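You operate a simulated robot arm through the tools that you are given. There is no shell and no other tool.

You run a simulated two-armed robot. Do the job below in one go: nothing can be reset, and whatever is moved stays where it is left.

Task
Restock the open yellow box with the Plugs, Clips and Pads packs.
Fine: each pack stands in the cell that bears its word; shut the clear lid once all three are in. Set down upright: what you pick out.

It is judged by the outcome, as a careful person would: the job done as asked, and still so three seconds after it is handed in. It fails if anything else is knocked over, pushed out of place, dropped, spilled or broken. A push-on lid holds only when it is set on centred and level and pressed home; a screw cap is set on level and turned clockwise until tight.

Robot
Two 7-joint arms with four-finger grippers on one trunk that stands fixed in place. Base frame: the origin is at the foot of the trunk, x ahead of it, y to its left, z up. Lengths are in cm, angles in degrees, forces in N, time in s.
The left shoulder is at [4, 18.1, 113], the right one opposite. With the tool pointing down near the work surface each hand reaches from about 30 to 82 cm from the base axis, measured 20 degrees to its own side. Payload 3.67 kg a hand.
The TCP of each hand is the grasp point between the finger pads, 2.8 cm short of the fingertips. In the tool frame z runs along the fingers and y along their closing line. The gripper opens to 11.2 cm. The gripper's body begins 7.3 cm behind the TCP.
Orientation is that of the tool frame in the base frame, as [roll, pitch, yaw] about the fixed x, y, z axes, in that order (R = Rz(yaw) Ry(pitch) Rx(roll)). With the fingers straight down and closing along the base's y, the tool's x points along the base's -x, its y along +y and its z along -z.

Tools
- The arms move only by the tool drive_tool. It takes "left_steps", "right_steps" or both (then of equal length, played together; a hand with none holds still); each is a list of rows, each a list of 3 entries, a list of its own where there are three numbers: the shift along the base's x, y, z in units of 400 mm (1.0 is 400 mm), then the turn, a rotation vector about the base's x, y, z in units of 120 degrees (1.0 is 120 degrees), then the finger opening in cm, from 0 to 11.2. In form: [[[tx, ty, tz], [rx, ry, rz], gripper], ...]. A call has 1 to 20 rows; each row is the pose to reach, as a shift and turn from the pose commanded when the call began. A call with a number of a shift or a turn outside -1 to 1 is refused whole. A row lasts 0.2 s, in which the tool goes at most 5 cm and 8.6 degrees; a call with a longer step from one row to the next is refused whole, and so is a gripper value outside its range. Where a pose cannot be reached the arm comes as near as it can. A force on the tool above 40 N (or 10 N above the force at the start of the call, whichever is more), or a blocked arm, ends the call early, and 0.2 s more pass. Each finger halts on what it meets, pressing with about 26 N; the grip force reading is that of the motor and also rises with nothing between the fingers. The clock runs only during rows and for 0.2 s after the last one: add rows that repeat a pose to give the fingers time. The reply holds the time, the measured pose of the TCP, the force on the tool along the base axes, the opening and the grip force, in the units named above and with some noise, with the torque about the TCP (base axes, N m) and any sound that the robot's microphone picked up.
- Cameras (640 x 400 px; columns grow to the right, rows downward): "scene" is now at [9.63, 4.72, 135.89]; the picture's right is [0.54, -0.84, 0.00], its down [-0.49, -0.31, -0.81] and it looks along [0.69, 0.44, -0.58] (base axes); focal length 314 px, centre (320, 200). "left" rides on the left gripper at [6, 1.8, -10.4] in its tool frame; the picture's right is [-0.29, 0.96, 0.00], its down [-0.80, -0.24, -0.55] and it looks along [-0.53, -0.16, 0.83] (tool axes); focal length 234 px, centre (320, 200). "right" rides on the right gripper at [6, -1.8, -10.4] in its tool frame; the picture's right is [0.29, 0.96, 0.00], its down [-0.80, 0.24, -0.55] and it looks along [-0.53, 0.16, 0.83] (tool axes); focal length 234 px, centre (320, 200). There is no depth. A picture from a camera that has moved, and an enlarged one, comes with that camera's place and axes in the base frame and with its lens.
- capture(camera): a new picture of that camera. It takes no simulated time.
- lift_body(by): slides the trunk up (or, below 0, down) by that many cm; the arms and the scene camera ride with it, the base frame stays. It gives what a move gives, with no picture.
- aim_head(pan, tilt): turns the head with the scene camera to pan (to the left, within 86 degrees either way) and tilt (down, from -29 to 69), counted from straight ahead of the robot. It gives what a move gives.
- close_up(camera, box): a new picture of the part [left, top, right, bottom] of that camera's present view, enlarged. It takes no simulated time.
- close_job(): hands the job in; it is judged then, once.

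Nothing tells you positions but the pictures and the camera data. Unless the task says otherwise, let go and move clear before handing in.

The tools are called after ">>>" as a command line: name --argument value ..., lists and objects as JSON in quotes. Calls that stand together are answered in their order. drive_tool: Moves the arms, as the interface text tells. Its arguments: {"type":"object","properties":{"left_steps":{"type":"array","items":{"type":"array"}},"right_steps":{"type":"array","items":{"type":"array"}}},"required":[]} The other tools are called the same way: lift_body (by) slides the trunk up or down; aim_head (pan, tilt) turns the head that bears the scene camera; capture (camera) takes a picture; close_up (camera, box) takes an enlarged picture of a part of a camera's view; close_job () hands the job in.

At the start:

```text
clock: 0.0
left_tcp_pos: [35.11, 53.67, 112.63]
left_ee_rot: [179.9, 0.0, 180.0]
left_force: [0.0, 0.0, 0.2]
left_torque: [-0.02, 0.02, -0.01]
left_opening: 11.2
left_finger_force: 0.1
right_tcp_pos: [49.89, 8.75, 114.47]
right_ee_rot: [180.0, -0.1, -180.0]
right_force: [0.5, 0.0, 0.4]
right_torque: [0.01, -0.01, 0.0]
right_opening: 11.19
right_finger_force: 0.0
trunk travel left (down, up): [-25.0, 26.4]
head pan, tilt: [32.6, 35.5]
```

scene: 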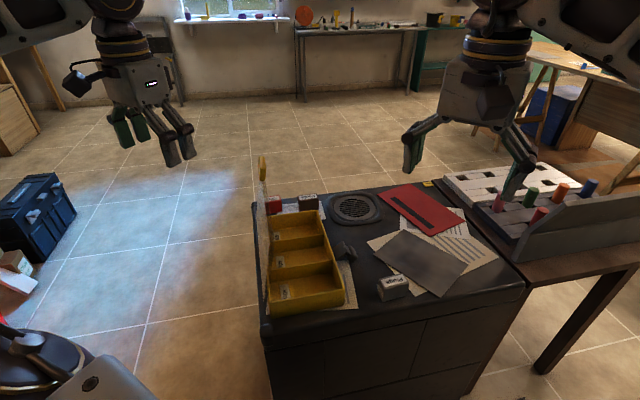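
right: 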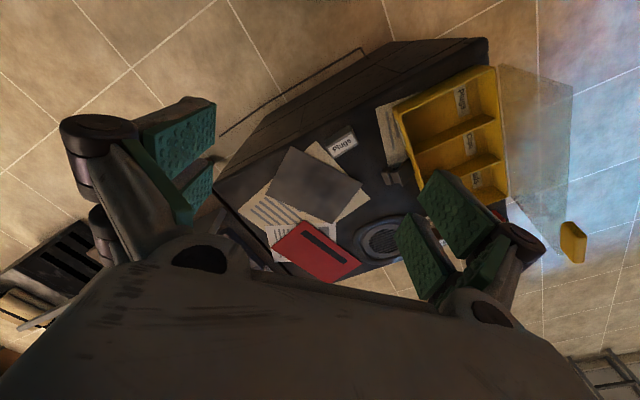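
left: 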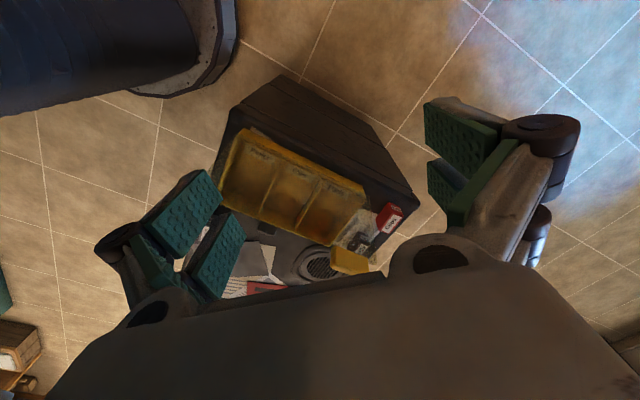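

I see a dark cabinet with an open yellow three-cell box, its clear lid standing up on its left side, and a Plugs pack lying in front with other packs behind the box. I'll take enlarged views first to locate everything.

>>> close_up --camera "scene" --box '[240, 150, 440, 330]'

>>> close_up --camera "scene" --box '[250, 180, 350, 250]'

>>> close_up --camera "left" --box '[200, 100, 440, 300]'

>>> close_up --camera "right" --box '[300, 40, 600, 280]'

```text
2.22 times, centred on (340, 240) of scene
camera zoom: at [9.63, 4.72, 135.89], right [0.54, -0.84, 0.0], down [-0.49, -0.31, -0.81], along [0.69, 0.44, -0.58], focal length 698 px, centre (276, 111)
```

zoom: 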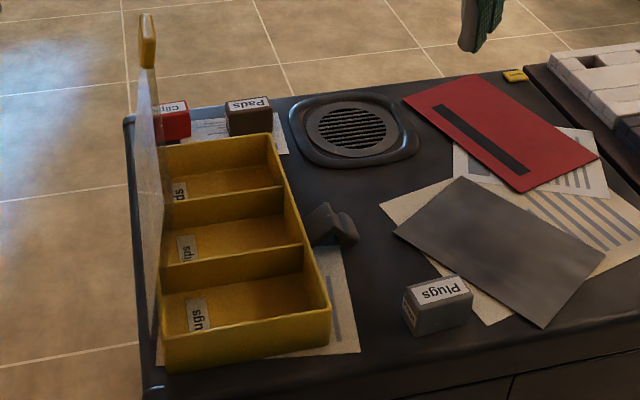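

```text
5.71 times, centred on (300, 215) of scene
camera zoom: at [9.63, 4.72, 135.89], right [0.54, -0.84, 0.0], down [-0.49, -0.31, -0.81], along [0.69, 0.44, -0.58], focal length 1794 px, centre (434, 114)
```

zoom: 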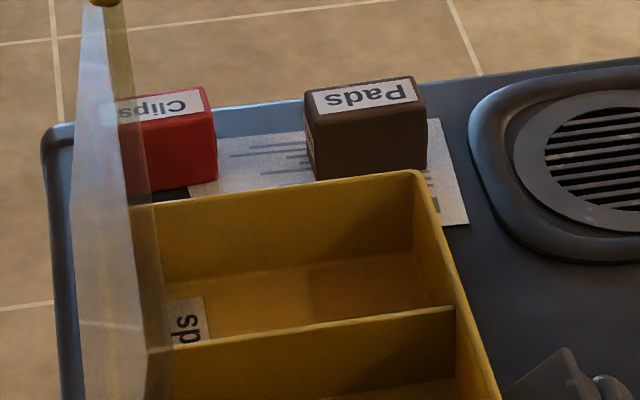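

```text
2.00 times, centred on (320, 200) of left
camera zoom: at [29.08, 55.42, 122.96], right [0.29, 0.96, 0.0], down [0.8, -0.24, 0.55], along [0.53, -0.16, -0.83], focal length 468 px, centre (320, 200)
```

zoom: 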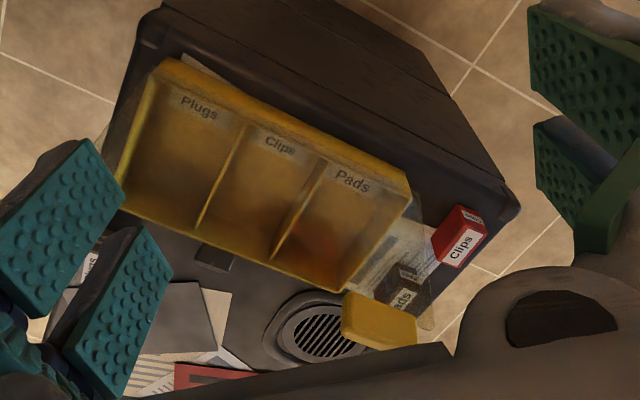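

```text
1.67 times, centred on (450, 160) of right
camera zoom: at [43.94, 6.99, 124.95], right [-0.29, 0.96, 0.0], down [0.8, 0.24, 0.55], along [0.53, 0.16, -0.83], focal length 390 px, centre (103, 267)
```

zoom: 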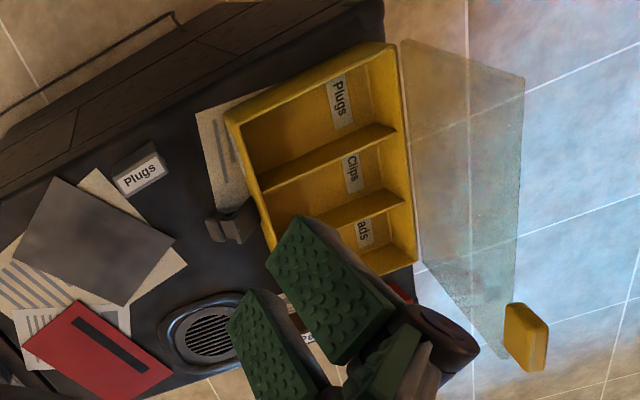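

The box sits at about 45° on the cabinet top (roughly x 54, y 38), with Plugs near (58, 16) and Clips and Pads beyond its far end. The lid stands upright on the box's left long side. I'll enlarge the details before moving.

>>> close_up --camera "scene" --box '[260, 250, 360, 320]'

>>> close_up --camera "scene" --box '[320, 230, 420, 310]'

>>> close_up --camera "scene" --box '[240, 140, 340, 210]'

>>> close_up --camera "left" --box '[320, 180, 440, 280]'

>>> close_up --camera "left" --box '[210, 110, 370, 250]'

>>> close_up --camera "right" --box '[380, 50, 520, 200]'

```text
5.71 times, centred on (310, 285) of scene
camera zoom: at [9.63, 4.72, 135.89], right [0.54, -0.84, 0.0], down [-0.49, -0.31, -0.81], along [0.69, 0.44, -0.58], focal length 1794 px, centre (377, -286)
```

zoom: 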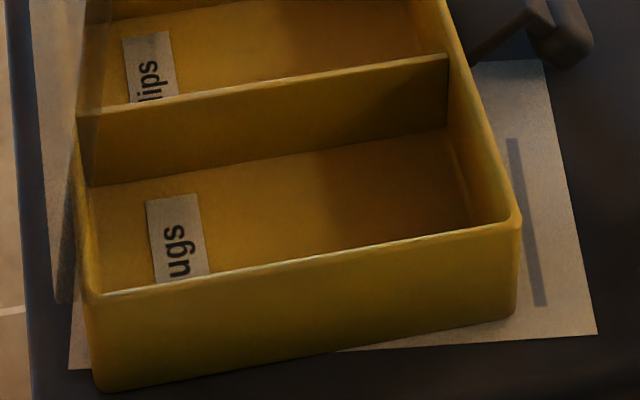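

```text
5.00 times, centred on (370, 270) of scene
camera zoom: at [9.63, 4.72, 135.89], right [0.54, -0.84, 0.0], down [-0.49, -0.31, -0.81], along [0.69, 0.44, -0.58], focal length 1570 px, centre (70, -150)
```

zoom: 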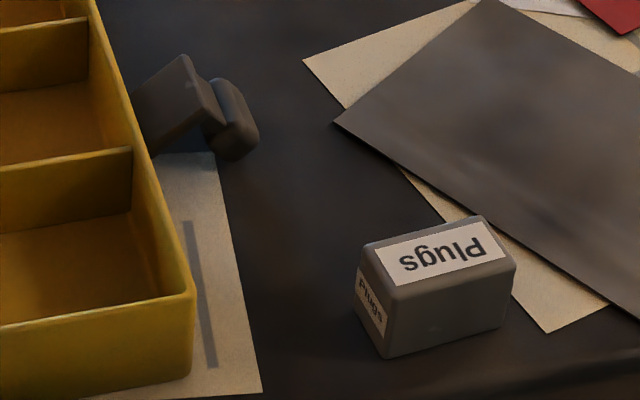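

```text
5.71 times, centred on (290, 175) of scene
camera zoom: at [9.63, 4.72, 135.89], right [0.54, -0.84, 0.0], down [-0.49, -0.31, -0.81], along [0.69, 0.44, -0.58], focal length 1794 px, centre (491, 343)
```

zoom: 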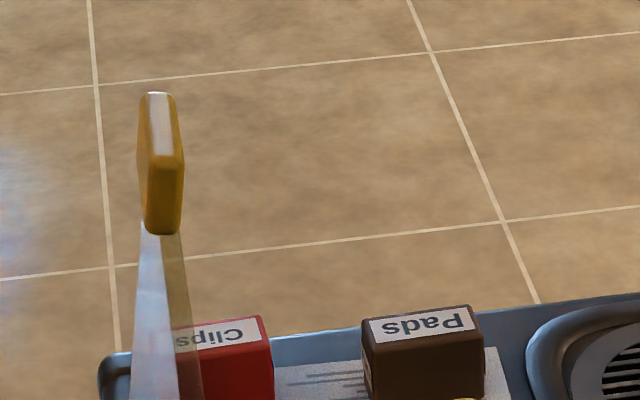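

```text
4.00 times, centred on (380, 230) of left
camera zoom: at [29.08, 55.42, 122.96], right [0.29, 0.96, 0.0], down [0.8, -0.24, 0.55], along [0.53, -0.16, -0.83], focal length 937 px, centre (80, 80)
```

zoom: 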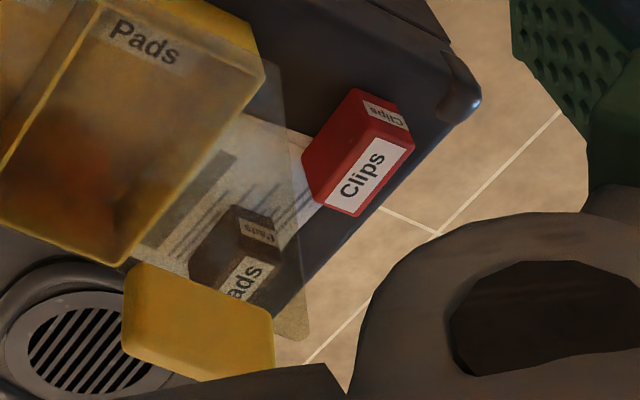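

```text
2.86 times, centred on (290, 180) of left
camera zoom: at [29.08, 55.42, 122.96], right [0.29, 0.96, 0.0], down [0.8, -0.24, 0.55], along [0.53, -0.16, -0.83], focal length 669 px, centre (406, 257)
```

zoom: 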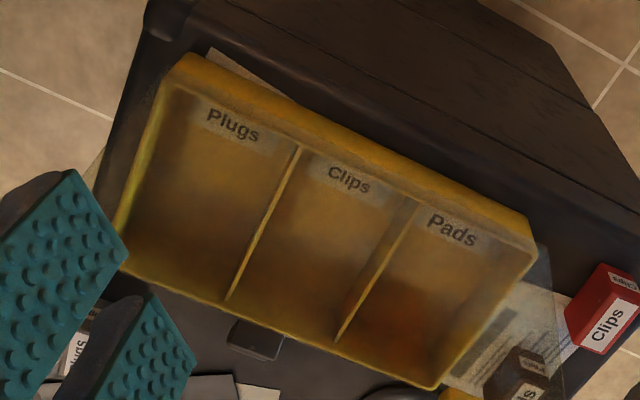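

```text
2.67 times, centred on (450, 125) of right
camera zoom: at [43.94, 6.99, 124.95], right [-0.29, 0.96, 0.0], down [0.8, 0.24, 0.55], along [0.53, 0.16, -0.83], focal length 624 px, centre (-27, 400)
```

zoom: 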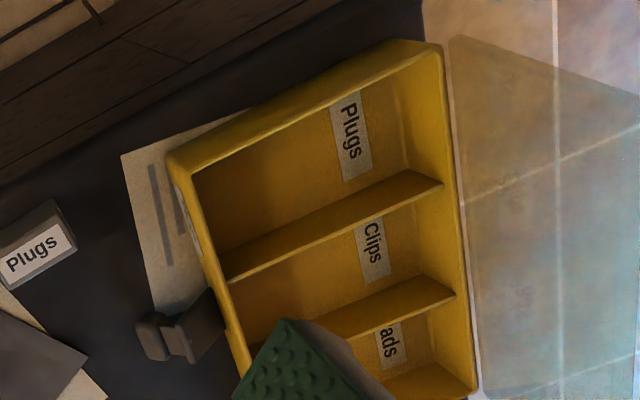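

The box rim is near z 81 and the cabinet top near 75.6. The box centre is about (54.5, 40) with its long axis at about 44°. There is also a grey catch-like part on the box's right side, so I'll lower the right hand a little to look at it and at Plugs.

>>> drive_tool --right_steps '[[[0.05, 0.0, -0.1], [0, 0, 0], 11.2], [[0.1, 0.0, -0.2], [0, 0, 0], 11.2], [[0.15, 0.0, -0.3], [0, 0, 0], 11.2], [[0.2, 0.0, -0.4], [0, 0, 0], 11.2]]'

>>> capture --camera "right"

>>> capture --camera "scene"

```text
clock: 1.0
left_tcp_pos: [35.17, 53.54, 112.47]
left_ee_rot: [180.0, -0.2, -180.0]
left_force: [-0.2, 0.1, -0.6]
left_torque: [0.0, 0.02, -0.01]
left_opening: 11.19
left_finger_force: 0.0
right_tcp_pos: [57.94, 8.63, 98.3]
right_ee_rot: [179.9, 0.0, 180.0]
right_force: [-0.1, 0.3, 0.6]
right_torque: [0.03, 0.03, -0.01]
right_opening: 11.18
right_finger_force: 0.1
trunk travel left (down, up): [-25.0, 26.4]
head pan, tilt: [32.6, 35.5]
```

```text
taken
camera right: at [51.96, 6.84, 108.7], right [-0.29, 0.96, 0.0], down [0.8, 0.24, 0.55], along [0.53, 0.16, -0.83], focal length 234 px, centre (320, 200)
```

right: 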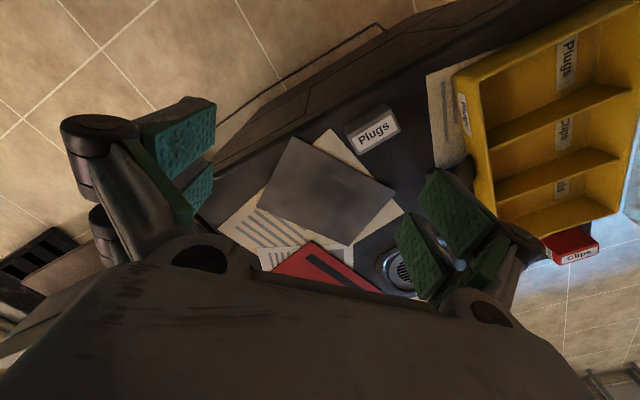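

```text
taken
camera scene: at [9.75, 4.72, 135.88], right [0.54, -0.84, 0.0], down [-0.49, -0.31, -0.81], along [0.69, 0.44, -0.58], focal length 314 px, centre (320, 200)
```

scene: 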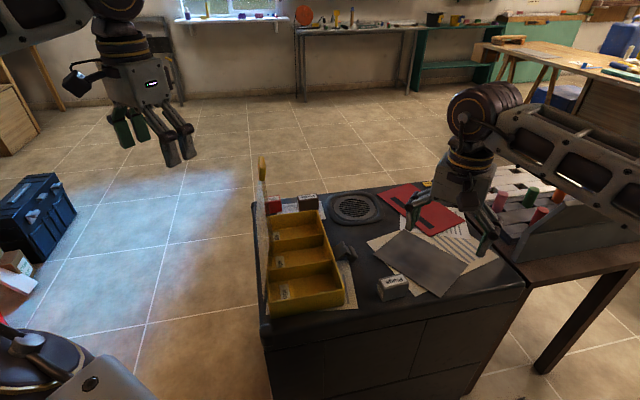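

The right arm now hangs over the papers with Plugs clearly visible. I'll enlarge the catch and the box from here.

>>> close_up --camera "right" --box '[420, 0, 640, 140]'

>>> close_up --camera "right" --box '[400, 140, 640, 290]'

>>> close_up --camera "right" --box '[320, 80, 440, 160]'

>>> close_up --camera "scene" --box '[320, 225, 370, 265]'

```text
2.86 times, centred on (530, 70) of right
camera zoom: at [51.96, 6.84, 108.7], right [-0.29, 0.96, 0.0], down [0.8, 0.24, 0.55], along [0.53, 0.16, -0.83], focal length 669 px, centre (-280, 571)
```

zoom: 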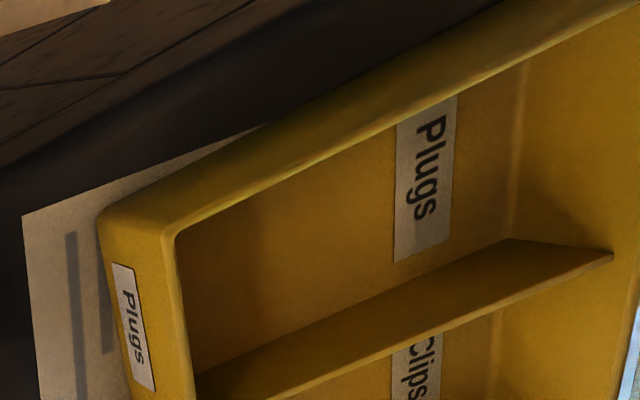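

```text
2.67 times, centred on (520, 215) of right
camera zoom: at [51.96, 6.84, 108.7], right [-0.29, 0.96, 0.0], down [0.8, 0.24, 0.55], along [0.53, 0.16, -0.83], focal length 624 px, centre (-213, 160)
```

zoom: 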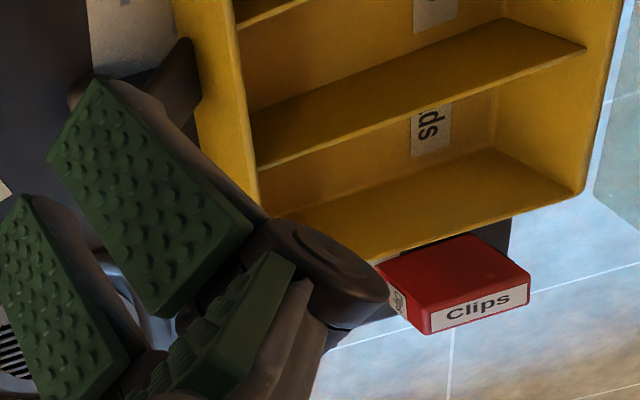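

```text
5.00 times, centred on (380, 120) of right
camera zoom: at [51.96, 6.84, 108.7], right [-0.29, 0.96, 0.0], down [0.8, 0.24, 0.55], along [0.53, 0.16, -0.83], focal length 1171 px, centre (20, 600)
```

zoom: 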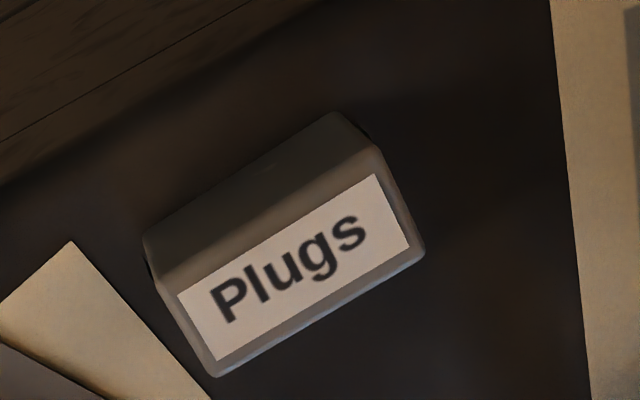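

```text
10.00 times, centred on (345, 245) of scene
camera zoom: at [9.75, 4.72, 135.88], right [0.54, -0.84, 0.0], down [-0.49, -0.31, -0.81], along [0.69, 0.44, -0.58], focal length 3139 px, centre (70, -250)
```

zoom: 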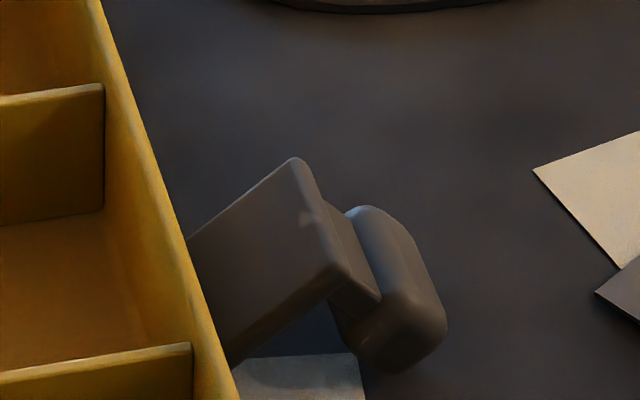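

The part on the front wall is a swing latch (hook plus pull lobe), currently flipped out. Plugs stands label-up at about (58.7, 16.1), top at z 80, long axis near 139°. I'll bring the right hand above it, turned to close on its two ends, and check from above.

>>> drive_tool --right_steps '[[[0.003, 0.027, -0.02], [0, 0, 0.06], 9], [[0.006, 0.054, -0.04], [0, 0, 0.12], 9], [[0.009, 0.08, -0.06], [0, 0, 0.18], 9], [[0.012, 0.107, -0.08], [0, 0, 0.24], 9], [[0.015, 0.134, -0.1], [0, 0, 0.3], 9], [[0.017, 0.16, -0.12], [0, 0, 0.36], 9], [[0.0185, 0.1875, -0.14], [0, 0, 0.41], 9], [[0.0185, 0.1875, -0.14], [0, 0, 0.41], 9]]'

>>> capture --camera "right"

>>> capture --camera "scene"

>>> close_up --camera "scene" --box '[340, 180, 480, 310]'

```text
clock: 2.8
left_tcp_pos: [35.13, 53.53, 112.62]
left_ee_rot: [179.9, 0.0, 180.0]
left_force: [0.0, -0.8, 0.4]
left_torque: [0.02, -0.01, -0.02]
left_opening: 11.23
left_finger_force: 0.0
right_tcp_pos: [58.72, 16.01, 92.98]
right_ee_rot: [-179.9, 0.0, -130.9]
right_force: [-1.0, -0.7, -0.1]
right_torque: [0.04, -0.01, -0.05]
right_opening: 8.98
right_finger_force: 0.0
trunk travel left (down, up): [-25.0, 26.4]
head pan, tilt: [32.6, 35.5]
```

```text
taken
camera right: at [56.14, 10.49, 103.41], right [-0.91, 0.41, 0.0], down [0.34, 0.76, 0.55], along [0.23, 0.51, -0.83], focal length 234 px, centre (320, 200)
```

right: 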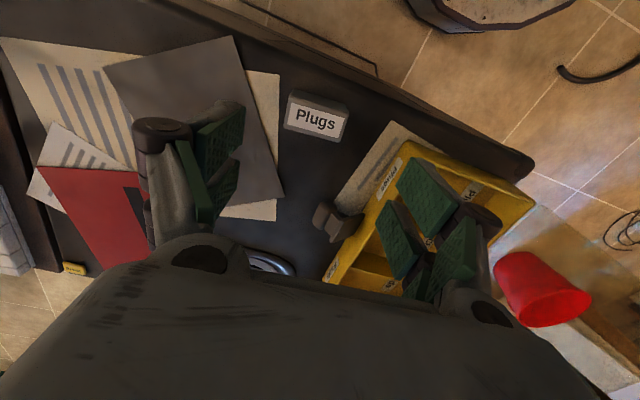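

```text
taken
camera scene: at [9.62, 4.69, 135.89], right [0.54, -0.84, 0.0], down [-0.49, -0.31, -0.81], along [0.69, 0.44, -0.58], focal length 314 px, centre (320, 200)
```

scene: 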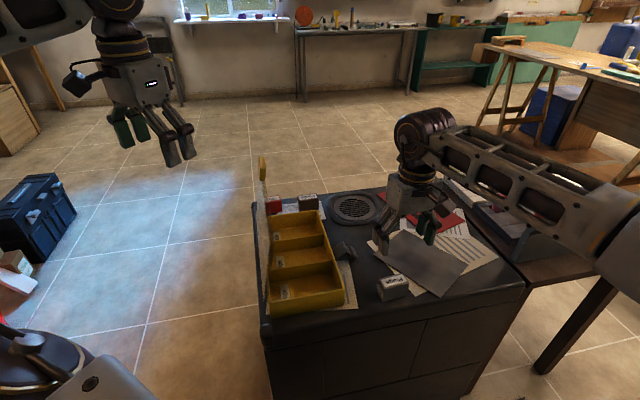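

```text
3.08 times, centred on (410, 245) of scene
camera zoom: at [9.62, 4.69, 135.89], right [0.54, -0.84, 0.0], down [-0.49, -0.31, -0.81], along [0.69, 0.44, -0.58], focal length 966 px, centre (43, 62)
```

zoom: 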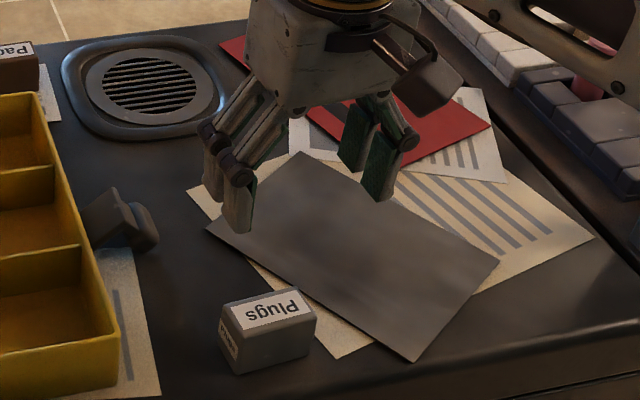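

>>> close_up --camera "right" --box '[270, 80, 370, 150]'

```text
5.71 times, centred on (320, 115) of right
camera zoom: at [56.14, 10.49, 103.41], right [-0.91, 0.41, 0.0], down [0.34, 0.76, 0.55], along [0.23, 0.51, -0.83], focal length 1338 px, centre (320, 686)
```

zoom: 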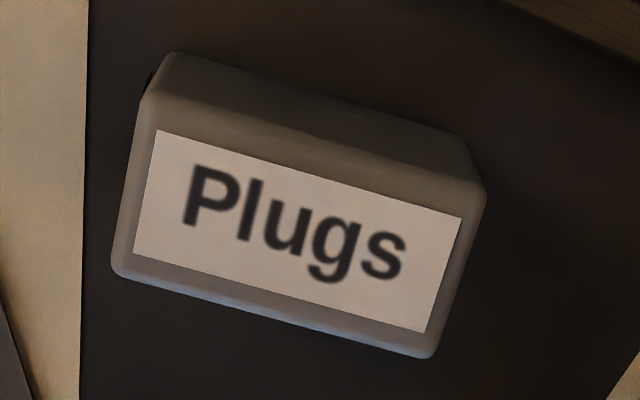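

Plugs is centred at about (59.0, 16.1), about 5.8 x 3.0 cm, long axis 140.6°. I'll descend straight down over it and close on its ends.

>>> drive_tool --right_steps '[[[0.006, 0.0025, -0.1], [0, 0, 0.0125], 8.2], [[0.006, 0.0025, -0.2], [0, 0, 0.0125], 8.2], [[0.006, 0.0025, -0.28], [0, 0, 0.0125], 8.2], [[0.006, 0.0025, -0.32], [0, 0, 0.0125], 8.2], [[0.006, 0.0025, -0.343], [0, 0, 0.0125], 8.2], [[0.006, 0.0025, -0.343], [0, 0, 0.0125], 8.2]]'

>>> capture --camera "right"

>>> close_up --camera "scene" --box '[340, 220, 460, 310]'

```text
clock: 4.2
left_tcp_pos: [35.06, 53.49, 112.52]
left_ee_rot: [-180.0, 0.0, 180.0]
left_force: [-0.8, 0.9, 0.4]
left_torque: [0.0, 0.0, 0.0]
left_opening: 11.22
left_finger_force: 0.0
right_tcp_pos: [59.12, 16.28, 79.17]
right_ee_rot: [-180.0, 0.0, -129.3]
right_force: [-0.1, -0.5, 0.0]
right_torque: [-0.01, -0.02, -0.03]
right_opening: 8.2
right_finger_force: 0.0
trunk travel left (down, up): [-25.0, 26.4]
head pan, tilt: [32.6, 35.5]
```

```text
taken
camera right: at [56.74, 10.53, 89.56], right [-0.92, 0.38, 0.0], down [0.32, 0.77, 0.55], along [0.21, 0.51, -0.83], focal length 234 px, centre (320, 200)
```

right: 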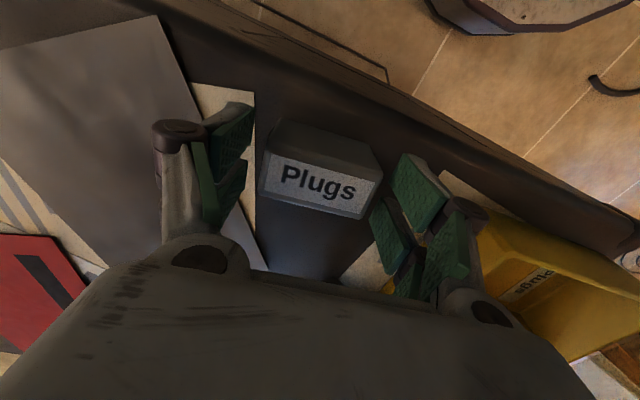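

```text
4.44 times, centred on (400, 265) of scene
camera zoom: at [9.63, 4.73, 135.89], right [0.54, -0.84, 0.0], down [-0.49, -0.31, -0.81], along [0.69, 0.44, -0.58], focal length 1395 px, centre (-36, -89)
```

zoom: 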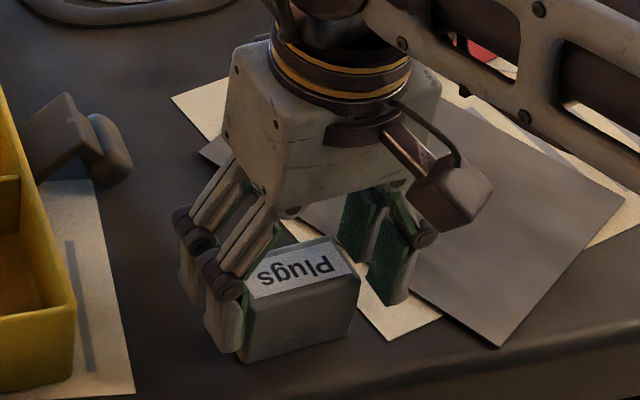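

>>> close_up --camera "right" --box '[180, 80, 460, 260]'

```text
2.22 times, centred on (320, 170) of right
camera zoom: at [56.74, 10.53, 89.56], right [-0.92, 0.38, 0.0], down [0.32, 0.77, 0.55], along [0.21, 0.51, -0.83], focal length 520 px, centre (320, 267)
```

zoom: 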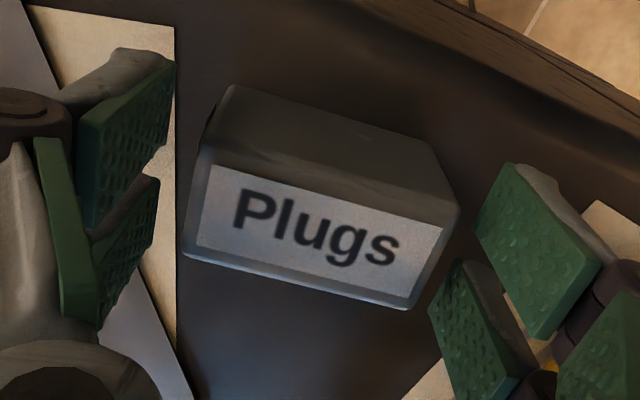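

The near view puts the pack top a bit lower than I first thought (about z 78.5). I'll ease down another 1.4 cm, nudge 2 mm, and close on it.

>>> drive_tool --right_steps '[[[0.005, 0.001, -0.018], [0, 0, 0], 8.2], [[0.005, 0.001, -0.035], [0, 0, 0], 8.2], [[0.005, 0.001, -0.035], [0, 0, 0], 6.5], [[0.005, 0.001, -0.035], [0, 0, 0], 4.5], [[0.005, 0.001, -0.035], [0, 0, 0], 4.5], [[0.005, 0.001, -0.035], [0, 0, 0], 4.5]]'

>>> capture --camera "right"

>>> close_up --camera "scene" --box '[340, 220, 460, 310]'

```text
clock: 5.6
left_tcp_pos: [35.08, 53.5, 112.67]
left_ee_rot: [-179.9, 0.0, -180.0]
left_force: [0.8, -0.4, 0.0]
left_torque: [0.02, -0.01, -0.04]
left_opening: 11.2
left_finger_force: 0.1
right_tcp_pos: [59.22, 16.42, 77.72]
right_ee_rot: [-180.0, 0.0, -129.3]
right_force: [0.1, 0.3, 1.9]
right_torque: [-0.03, -0.01, -0.04]
right_opening: 6.35
right_finger_force: 26.1
trunk travel left (down, up): [-25.0, 26.4]
head pan, tilt: [32.6, 35.5]
```

```text
taken
camera right: at [56.86, 10.57, 88.15], right [-0.92, 0.38, 0.0], down [0.32, 0.77, 0.55], along [0.21, 0.51, -0.83], focal length 234 px, centre (320, 200)
```

right: 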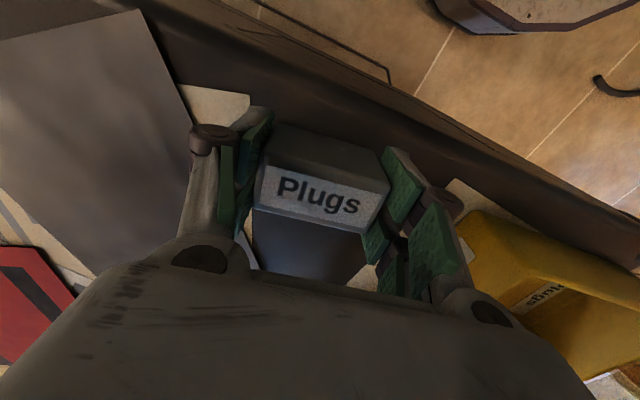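

```text
4.44 times, centred on (400, 265) of scene
camera zoom: at [9.62, 4.72, 135.89], right [0.54, -0.84, 0.0], down [-0.49, -0.31, -0.81], along [0.69, 0.44, -0.58], focal length 1395 px, centre (-36, -89)
```

zoom: 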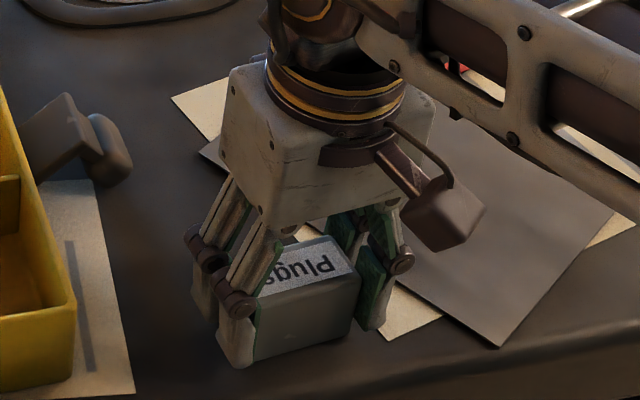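

Plugs is gripped (opening 6.35 cm, so that is its length). I'll lift it clear and look at the box from the right hand's camera.

>>> drive_tool --right_steps '[[[0, 0, 0.05], [0, 0, 0], 4.5], [[0, 0, 0.15], [0, 0, 0], 4.5], [[0, 0, 0.25], [0, 0, 0], 4.5], [[0, 0, 0.35], [0, 0, 0], 4.5], [[-0.05, 0.05, 0.4], [0, 0, 0], 4.5], [[-0.1, 0.1, 0.4], [0, 0, 0], 4.5]]'

>>> capture --camera "right"

>>> capture --camera "scene"

>>> capture --camera "left"

```text
clock: 7.0
left_tcp_pos: [35.1, 53.63, 112.54]
left_ee_rot: [-179.9, 0.0, 180.0]
left_force: [-0.4, 0.1, 0.0]
left_torque: [0.03, 0.01, 0.05]
left_opening: 11.19
left_finger_force: 0.0
right_tcp_pos: [55.3, 20.36, 93.71]
right_ee_rot: [180.0, 0.0, -129.4]
right_force: [0.0, 0.2, -0.9]
right_torque: [0.02, -0.02, -0.01]
right_opening: 6.36
right_finger_force: 25.9
trunk travel left (down, up): [-25.0, 26.4]
head pan, tilt: [32.6, 35.5]
```

```text
taken
camera right: at [52.87, 14.6, 104.14], right [-0.92, 0.38, 0.0], down [0.32, 0.77, 0.55], along [0.21, 0.51, -0.83], focal length 234 px, centre (320, 200)
```

right: 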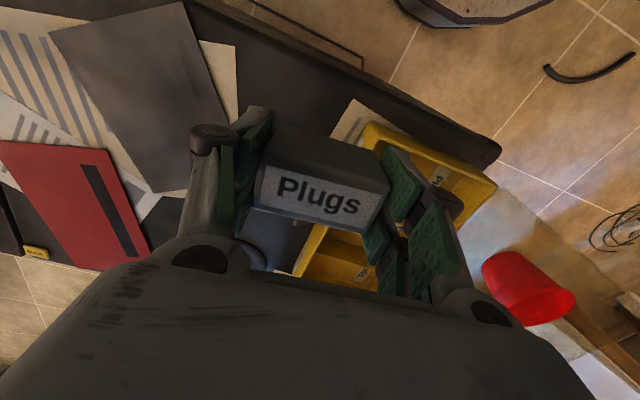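

```text
taken
camera scene: at [9.62, 4.75, 135.89], right [0.54, -0.84, 0.0], down [-0.49, -0.31, -0.81], along [0.69, 0.44, -0.58], focal length 314 px, centre (320, 200)
```

scene: 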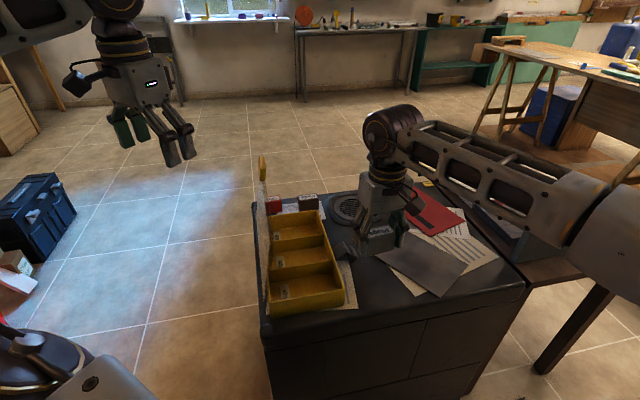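

```text
taken
camera left: at [29.08, 55.45, 122.95], right [0.29, 0.96, 0.0], down [0.8, -0.24, 0.55], along [0.53, -0.16, -0.83], focal length 234 px, centre (320, 200)
```

left: 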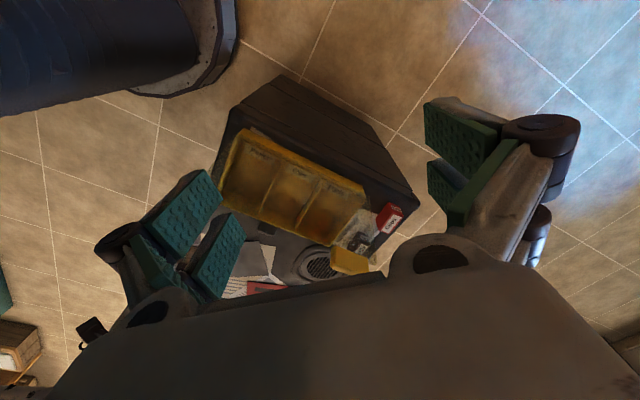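

Holding Plugs securely. Combining views, the box is about 29.4 x 16.2 cm, centred near (55.3, 40.8), turned 45°, rim near z 79.4. I'll carry Plugs over the nearest cell, turning it to line up, and check alignment from above.

>>> drive_tool --right_steps '[[[-0.03, 0.07, 0], [0, 0, -0.012], 4.5], [[-0.06, 0.14, 0], [0, 0, -0.024], 4.5], [[-0.09, 0.21, 0], [0, 0, -0.036], 4.5], [[-0.115, 0.26, 0], [0, 0, -0.047], 4.5], [[-0.136, 0.3035, 0], [0, 0, -0.047], 4.5], [[-0.136, 0.3035, 0], [0, 0, -0.047], 4.5]]'

>>> capture --camera "right"

>>> close_up --camera "scene" --box '[240, 150, 400, 330]'

>>> close_up --camera "left" --box '[200, 100, 400, 300]'

```text
clock: 8.4
left_tcp_pos: [35.12, 53.56, 112.61]
left_ee_rot: [179.9, 0.0, 179.9]
left_force: [0.4, 0.1, 0.0]
left_torque: [0.01, -0.02, 0.03]
left_opening: 11.2
left_finger_force: 0.0
right_tcp_pos: [52.2, 27.44, 94.04]
right_ee_rot: [180.0, -0.1, -134.9]
right_force: [0.4, 0.1, -0.7]
right_torque: [0.04, -0.04, -0.01]
right_opening: 6.34
right_finger_force: 26.0
right hand out of reach, approached as far as the arm can: row 3, 4, 5, 6
trunk travel left (down, up): [-25.0, 26.4]
head pan, tilt: [32.6, 35.5]
```

```text
taken
camera right: at [49.4, 21.95, 104.46], right [-0.88, 0.47, 0.0], down [0.39, 0.73, 0.55], along [0.26, 0.49, -0.83], focal length 234 px, centre (320, 200)
```

right: 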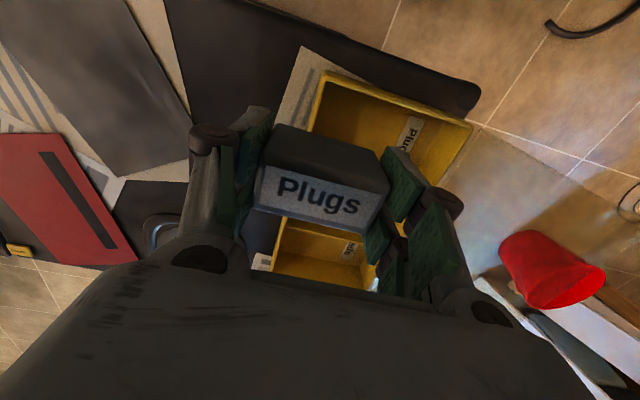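

```text
2.22 times, centred on (320, 240) of scene
camera zoom: at [9.63, 4.72, 135.89], right [0.54, -0.84, 0.0], down [-0.49, -0.31, -0.81], along [0.69, 0.44, -0.58], focal length 698 px, centre (320, 111)
```

zoom: 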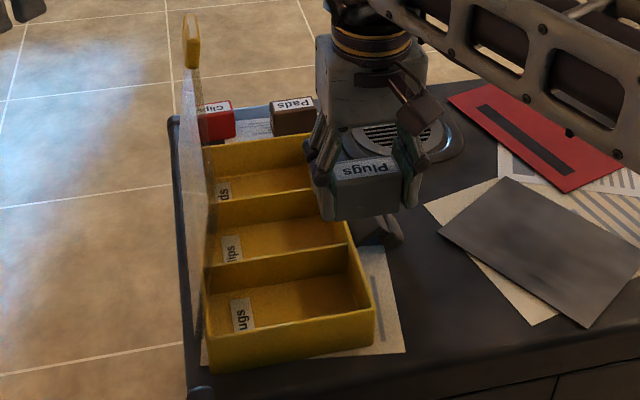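

```text
2.00 times, centred on (300, 200) of left
camera zoom: at [29.07, 55.42, 122.97], right [0.29, 0.96, 0.0], down [0.8, -0.24, 0.55], along [0.53, -0.16, -0.83], focal length 468 px, centre (360, 200)
```

zoom: 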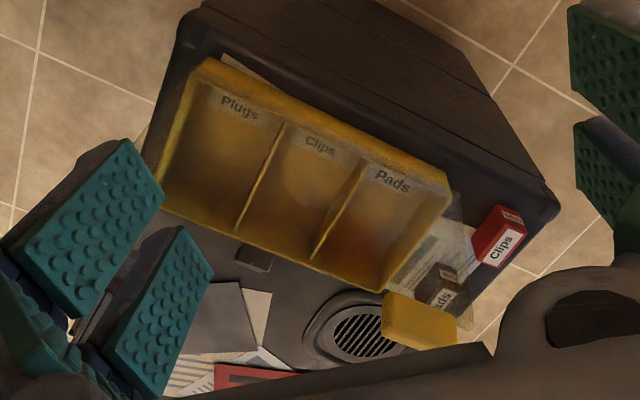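

The right arm stops about 5 cm short of the Plugs cell at this height. I'll test whether a lower height lets it reach further (the pack bottom stays above the rim).

>>> drive_tool --right_steps '[[[0, 0, -0.05], [0, 0, 0], 4.5], [[0, 0, -0.1], [0, 0, 0], 4.5], [[0, 0, -0.125], [0, 0, 0], 4.5], [[0, 0, -0.125], [0, 0, 0], 4.5]]'

>>> aim_head --pan 20 --tilt 35

>>> capture --camera "scene"

```text
clock: 9.4
left_tcp_pos: [35.01, 53.5, 112.55]
left_ee_rot: [-180.0, -0.1, 180.0]
left_force: [-0.3, 0.1, -0.5]
left_torque: [0.0, 0.01, 0.02]
left_opening: 11.19
left_finger_force: 0.0
right_tcp_pos: [52.48, 27.33, 89.15]
right_ee_rot: [-180.0, 0.0, -135.0]
right_force: [-0.4, -1.2, 0.0]
right_torque: [-0.05, 0.01, -0.02]
right_opening: 6.35
right_finger_force: 25.6
trunk travel left (down, up): [-25.0, 26.4]
head pan, tilt: [32.6, 35.5]
```

```text
clock: 10.2
left_tcp_pos: [35.07, 53.64, 112.49]
left_ee_rot: [180.0, -0.1, 180.0]
left_force: [-0.4, 0.5, 0.6]
left_torque: [0.0, -0.01, 0.03]
left_opening: 11.2
left_finger_force: 0.0
right_tcp_pos: [52.51, 27.45, 89.08]
right_ee_rot: [180.0, 0.0, -134.9]
right_force: [0.0, 0.5, -0.4]
right_torque: [0.01, -0.01, 0.02]
right_opening: 6.35
right_finger_force: 26.3
trunk travel left (down, up): [-25.0, 26.4]
head pan, tilt: [20.0, 35.0]
```

```text
taken
camera scene: at [10.51, 3.02, 135.96], right [0.34, -0.94, 0.0], down [-0.54, -0.2, -0.82], along [0.77, 0.28, -0.57], focal length 314 px, centre (320, 200)
```

scene: 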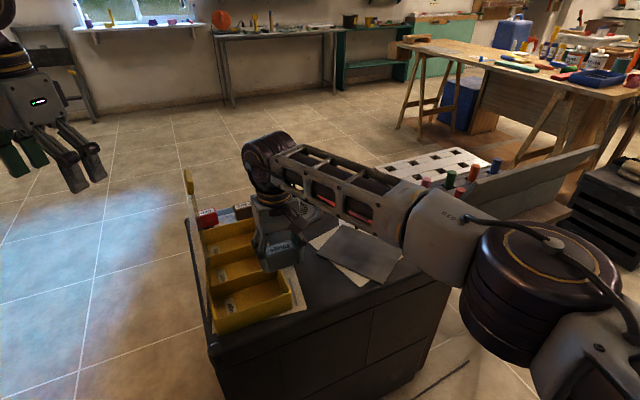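

The arm is well bent, so the limit is a joint angle rather than stretch. I'll test whether a slight yaw lets the hand go further toward the cell.

>>> drive_tool --right_steps '[[[-0.03, 0.03, 0], [0, 0, 0.06], 4.5], [[-0.06, 0.06, 0], [0, 0, 0.12], 4.5], [[-0.06, 0.06, 0], [0, 0, 0.12], 4.5]]'

```text
clock: 10.9
left_tcp_pos: [35.15, 53.73, 112.5]
left_ee_rot: [179.9, 0.0, 179.9]
left_force: [-0.8, 0.2, 0.0]
left_torque: [-0.01, -0.02, -0.01]
left_opening: 11.18
left_finger_force: 0.0
right_tcp_pos: [50.49, 27.87, 88.41]
right_ee_rot: [-180.0, 0.0, -120.4]
right_force: [0.6, -0.4, -1.2]
right_torque: [0.01, 0.0, -0.01]
right_opening: 6.35
right_finger_force: 25.9
right hand out of reach, approached as far as the arm can: row 1, 2, 3
trunk travel left (down, up): [-25.0, 26.4]
head pan, tilt: [20.0, 35.0]
```

>>> drive_tool --right_steps '[[[0.0, 0.0, 0], [0, 0, -0.07], 4.5], [[0, 0, 0], [0, 0, -0.14], 4.5], [[0, 0.0, 0], [0, 0, -0.21], 4.5], [[0, 0.03, 0], [0, 0, -0.28], 4.5], [[0, 0.06, 0], [0, 0, -0.28], 4.5], [[0, 0.1, 0], [0, 0, -0.28], 4.5], [[0, 0.1, 0], [0, 0, -0.28], 4.5]]'

```text
clock: 12.6
left_tcp_pos: [35.03, 53.59, 112.68]
left_ee_rot: [180.0, 0.1, -180.0]
left_force: [0.6, 0.2, 0.2]
left_torque: [0.0, 0.02, -0.01]
left_opening: 11.21
left_finger_force: 0.1
right_tcp_pos: [51.24, 27.94, 88.21]
right_ee_rot: [-180.0, 0.0, -154.1]
right_force: [-1.0, -0.4, 0.0]
right_torque: [-0.01, 0.02, -0.04]
right_opening: 6.36
right_finger_force: 26.5
right hand out of reach, approached as far as the arm can: row 4, 5, 6, 7
trunk travel left (down, up): [-25.0, 26.4]
head pan, tilt: [20.0, 35.0]
```

The cross-body limit holds whatever the yaw (y about 28), so a straight-down right hand can't reach the cell. I'll set Plugs back down upright in its clear spot and re-grip it across its thin sides with the hand leaning to the right, which brings the cell within reach.

>>> drive_tool --right_steps '[[[0.05, -0.07, 0.03], [0, 0, 0.04], 4.5], [[0.1, -0.14, 0.045], [0, 0, 0.08], 4.5], [[0.15, -0.21, 0.045], [0, 0, 0.12], 4.5], [[0.194, -0.2735, 0.045], [0, 0, 0.159], 4.5], [[0.194, -0.2735, -0.05], [0, 0, 0.159], 4.5], [[0.194, -0.2735, -0.14], [0, 0, 0.159], 4.5], [[0.194, -0.2735, -0.2], [0, 0, 0.159], 4.5], [[0.194, -0.2735, -0.2], [0, 0, 0.159], 4.5]]'

>>> close_up --camera "scene" --box '[180, 180, 420, 330]'

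```text
clock: 14.3
left_tcp_pos: [35.07, 53.55, 112.58]
left_ee_rot: [-179.9, 0.0, 180.0]
left_force: [-0.7, 0.1, 0.1]
left_torque: [0.01, -0.01, 0.01]
left_opening: 11.22
left_finger_force: 0.0
right_tcp_pos: [58.92, 17.18, 80.26]
right_ee_rot: [179.9, -0.1, -135.1]
right_force: [-0.3, -0.5, -0.8]
right_torque: [-0.04, 0.01, 0.01]
right_opening: 6.36
right_finger_force: 25.6
trunk travel left (down, up): [-25.0, 26.4]
head pan, tilt: [20.0, 35.0]
```

```text
2.67 times, centred on (300, 255) of scene
camera zoom: at [10.5, 3.01, 135.96], right [0.34, -0.94, 0.0], down [-0.54, -0.2, -0.82], along [0.77, 0.28, -0.57], focal length 837 px, centre (373, 53)
```

zoom: 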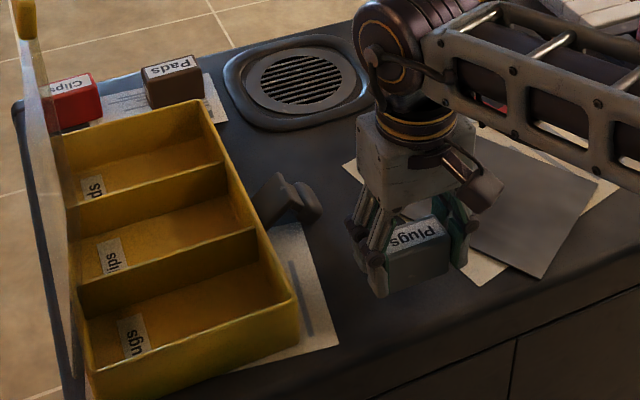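

>>> drive_tool --right_steps '[[[0, 0, -0.03], [0, 0, 0], 4.5], [[0, 0, -0.055], [0, 0, 0], 4.5], [[0, 0, -0.063], [0, 0, 0], 4.5], [[0, 0, -0.063], [0, 0, 0], 4.5]]'

```text
clock: 15.3
left_tcp_pos: [34.94, 53.5, 112.62]
left_ee_rot: [-180.0, 0.1, 180.0]
left_force: [0.1, -0.3, 0.3]
left_torque: [0.05, -0.02, 0.03]
left_opening: 11.2
left_finger_force: 0.0
right_tcp_pos: [58.94, 17.04, 77.75]
right_ee_rot: [180.0, 0.1, -135.1]
right_force: [0.9, -0.5, 15.5]
right_torque: [-0.07, 0.13, 0.01]
right_opening: 6.35
right_finger_force: 25.7
trunk travel left (down, up): [-25.0, 26.4]
head pan, tilt: [20.0, 35.0]
```

>>> drive_tool --right_steps '[[[0, 0, 0.002], [0, 0, 0], 7], [[0, 0, 0.002], [0, 0, 0], 8.5], [[0, 0, 0.002], [0, 0, 0], 8.5], [[0, 0, 0.06], [0, 0, 0], 8.5], [[0, 0, 0.15], [0, 0, 0], 8.5], [[0, 0, 0.26], [0, 0, 0], 8.5], [[0, 0, 0.37], [0, 0, 0], 8.5], [[0, 0, 0.37], [0, 0, 0], 8.5]]'

>>> capture --camera "right"

>>> close_up --camera "scene" --box '[180, 180, 420, 330]'

```text
clock: 17.1
left_tcp_pos: [35.16, 53.64, 112.56]
left_ee_rot: [179.9, -0.1, -180.0]
left_force: [-0.7, -0.1, -0.1]
left_torque: [0.01, 0.02, 0.01]
left_opening: 11.22
left_finger_force: 0.1
right_tcp_pos: [59.12, 17.13, 92.74]
right_ee_rot: [-180.0, -0.2, -135.1]
right_force: [-0.1, -1.5, -0.2]
right_torque: [-0.01, 0.03, -0.02]
right_opening: 8.51
right_finger_force: 0.0
trunk travel left (down, up): [-25.0, 26.4]
head pan, tilt: [20.0, 35.0]
```

```text
taken
camera right: at [56.15, 11.74, 103.2], right [-0.88, 0.47, 0.0], down [0.4, 0.73, 0.55], along [0.26, 0.49, -0.83], focal length 234 px, centre (320, 200)
```

right: 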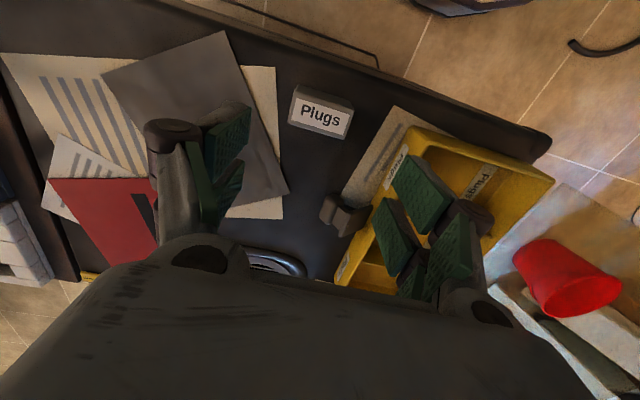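

```text
2.67 times, centred on (300, 255) of scene
camera zoom: at [10.57, 3.02, 135.95], right [0.34, -0.94, 0.0], down [-0.54, -0.2, -0.82], along [0.77, 0.28, -0.57], focal length 837 px, centre (373, 53)
```

zoom: 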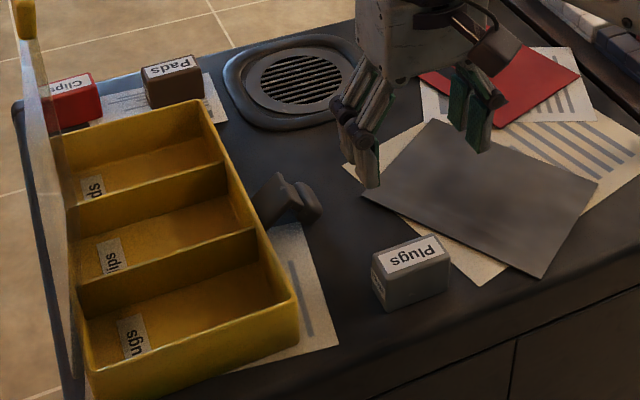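

Plugs stands upright at about (59, 17). Now I'll turn the right hand -90° so it closes across the thin sides.

>>> drive_tool --right_steps '[[[0, 0, 0.02], [0, 0, -0.07], 6], [[0, 0, 0.04], [0, 0, -0.14], 6], [[0, 0, 0.06], [0, 0, -0.21], 6], [[0, 0, 0.06], [0, 0, -0.28], 6], [[0, 0, 0.06], [0, 0, -0.35], 6], [[0, 0, 0.06], [0, 0, -0.42], 6], [[0, 0, 0.06], [0, 0, -0.49], 6], [[0, 0, 0.06], [0, 0, -0.56], 6], [[0, 0, 0.06], [0, 0, -0.63], 6], [[0, 0, 0.06], [0, 0, -0.7], 6], [[0, 0, 0.06], [0, 0, -0.75], 6], [[0, 0, 0.06], [0, 0, -0.75], 6]]'

>>> capture --camera "right"

>>> capture --camera "scene"

```text
clock: 19.8
left_tcp_pos: [35.13, 53.65, 112.57]
left_ee_rot: [179.9, -0.1, 179.9]
left_force: [0.3, -0.5, -0.4]
left_torque: [0.03, -0.02, 0.0]
left_opening: 11.18
left_finger_force: 0.0
right_tcp_pos: [58.96, 16.99, 94.73]
right_ee_rot: [-180.0, 0.0, 134.7]
right_force: [0.2, 0.9, 0.2]
right_torque: [-0.01, 0.01, -0.03]
right_opening: 6.01
right_finger_force: 0.0
trunk travel left (down, up): [-25.0, 26.4]
head pan, tilt: [20.0, 35.0]
```

```text
taken
camera right: at [53.45, 20.1, 105.2], right [0.48, 0.88, 0.0], down [0.73, -0.4, 0.55], along [0.49, -0.26, -0.83], focal length 234 px, centre (320, 200)
```

right: 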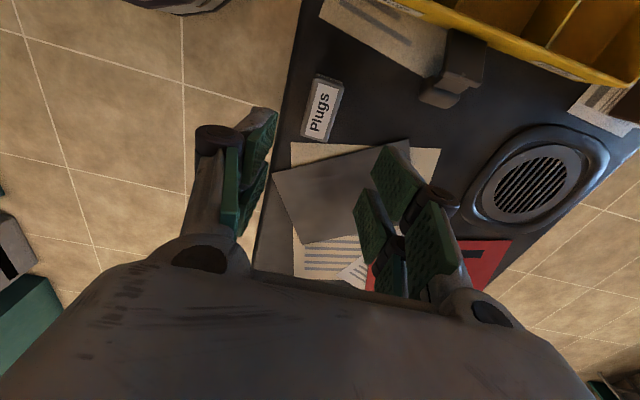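

```text
taken
camera scene: at [10.51, 3.0, 135.96], right [0.34, -0.94, 0.0], down [-0.54, -0.2, -0.82], along [0.77, 0.28, -0.57], focal length 314 px, centre (320, 200)
```

scene: 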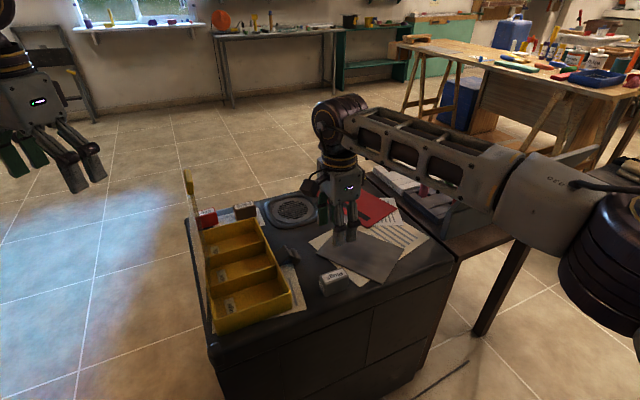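

Now I'll lean the hand 28° (wrist to the right/forward) and test, empty, whether it can reach over the Plugs cell.

>>> drive_tool --right_steps '[[[0, 0, 0], [0.041, 0.041, 0], 6], [[0, 0, 0], [0.082, 0.082, 0], 6], [[0, 0, 0], [0.124, 0.124, 0], 6], [[0, 0, 0], [0.165, 0.165, 0], 6], [[-0.05, 0.08, -0.01], [0.165, 0.165, 0], 6], [[-0.1, 0.16, -0.02], [0.165, 0.165, 0], 6], [[-0.15, 0.24, -0.03], [0.165, 0.165, 0], 6], [[-0.2, 0.32, -0.04], [0.165, 0.165, 0], 6], [[-0.245, 0.405, -0.05], [0.165, 0.165, 0], 6], [[-0.245, 0.405, -0.05], [0.165, 0.165, 0], 6]]'

>>> capture --camera "right"

>>> capture --camera "scene"

```text
clock: 21.9
left_tcp_pos: [35.16, 53.52, 112.59]
left_ee_rot: [180.0, 0.0, -180.0]
left_force: [-0.8, 0.4, -0.1]
left_torque: [-0.02, 0.0, -0.01]
left_opening: 11.22
left_finger_force: 0.0
right_tcp_pos: [49.4, 32.39, 92.84]
right_ee_rot: [-179.8, -28.1, 134.8]
right_force: [1.0, 0.0, 0.8]
right_torque: [0.01, 0.01, -0.01]
right_opening: 6.0
right_finger_force: 0.1
right hand out of reach, approached as far as the arm can: row 9, 10
trunk travel left (down, up): [-25.0, 26.4]
head pan, tilt: [20.0, 35.0]
```

```text
taken
camera right: at [47.92, 31.37, 104.82], right [0.5, 0.86, 0.14], down [0.85, -0.51, 0.11], along [0.17, 0.06, -0.98], focal length 234 px, centre (320, 200)
```

right: 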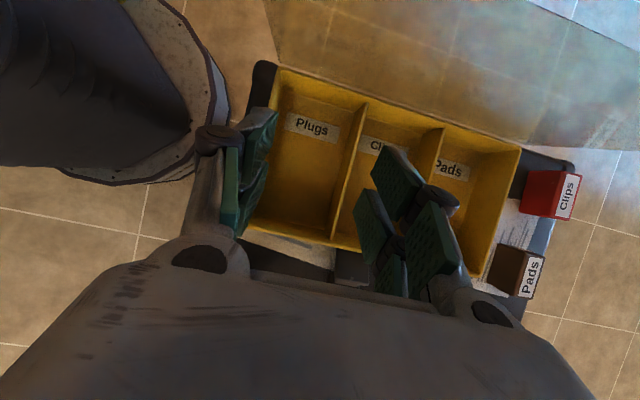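

```text
taken
camera scene: at [10.56, 2.93, 135.96], right [0.34, -0.94, 0.0], down [-0.54, -0.2, -0.82], along [0.77, 0.28, -0.57], focal length 314 px, centre (320, 200)
```

scene: 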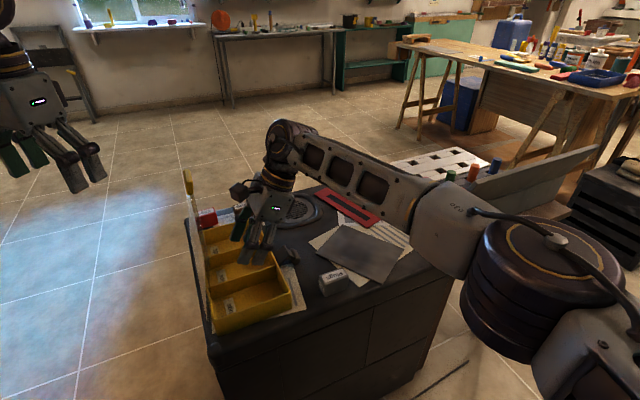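

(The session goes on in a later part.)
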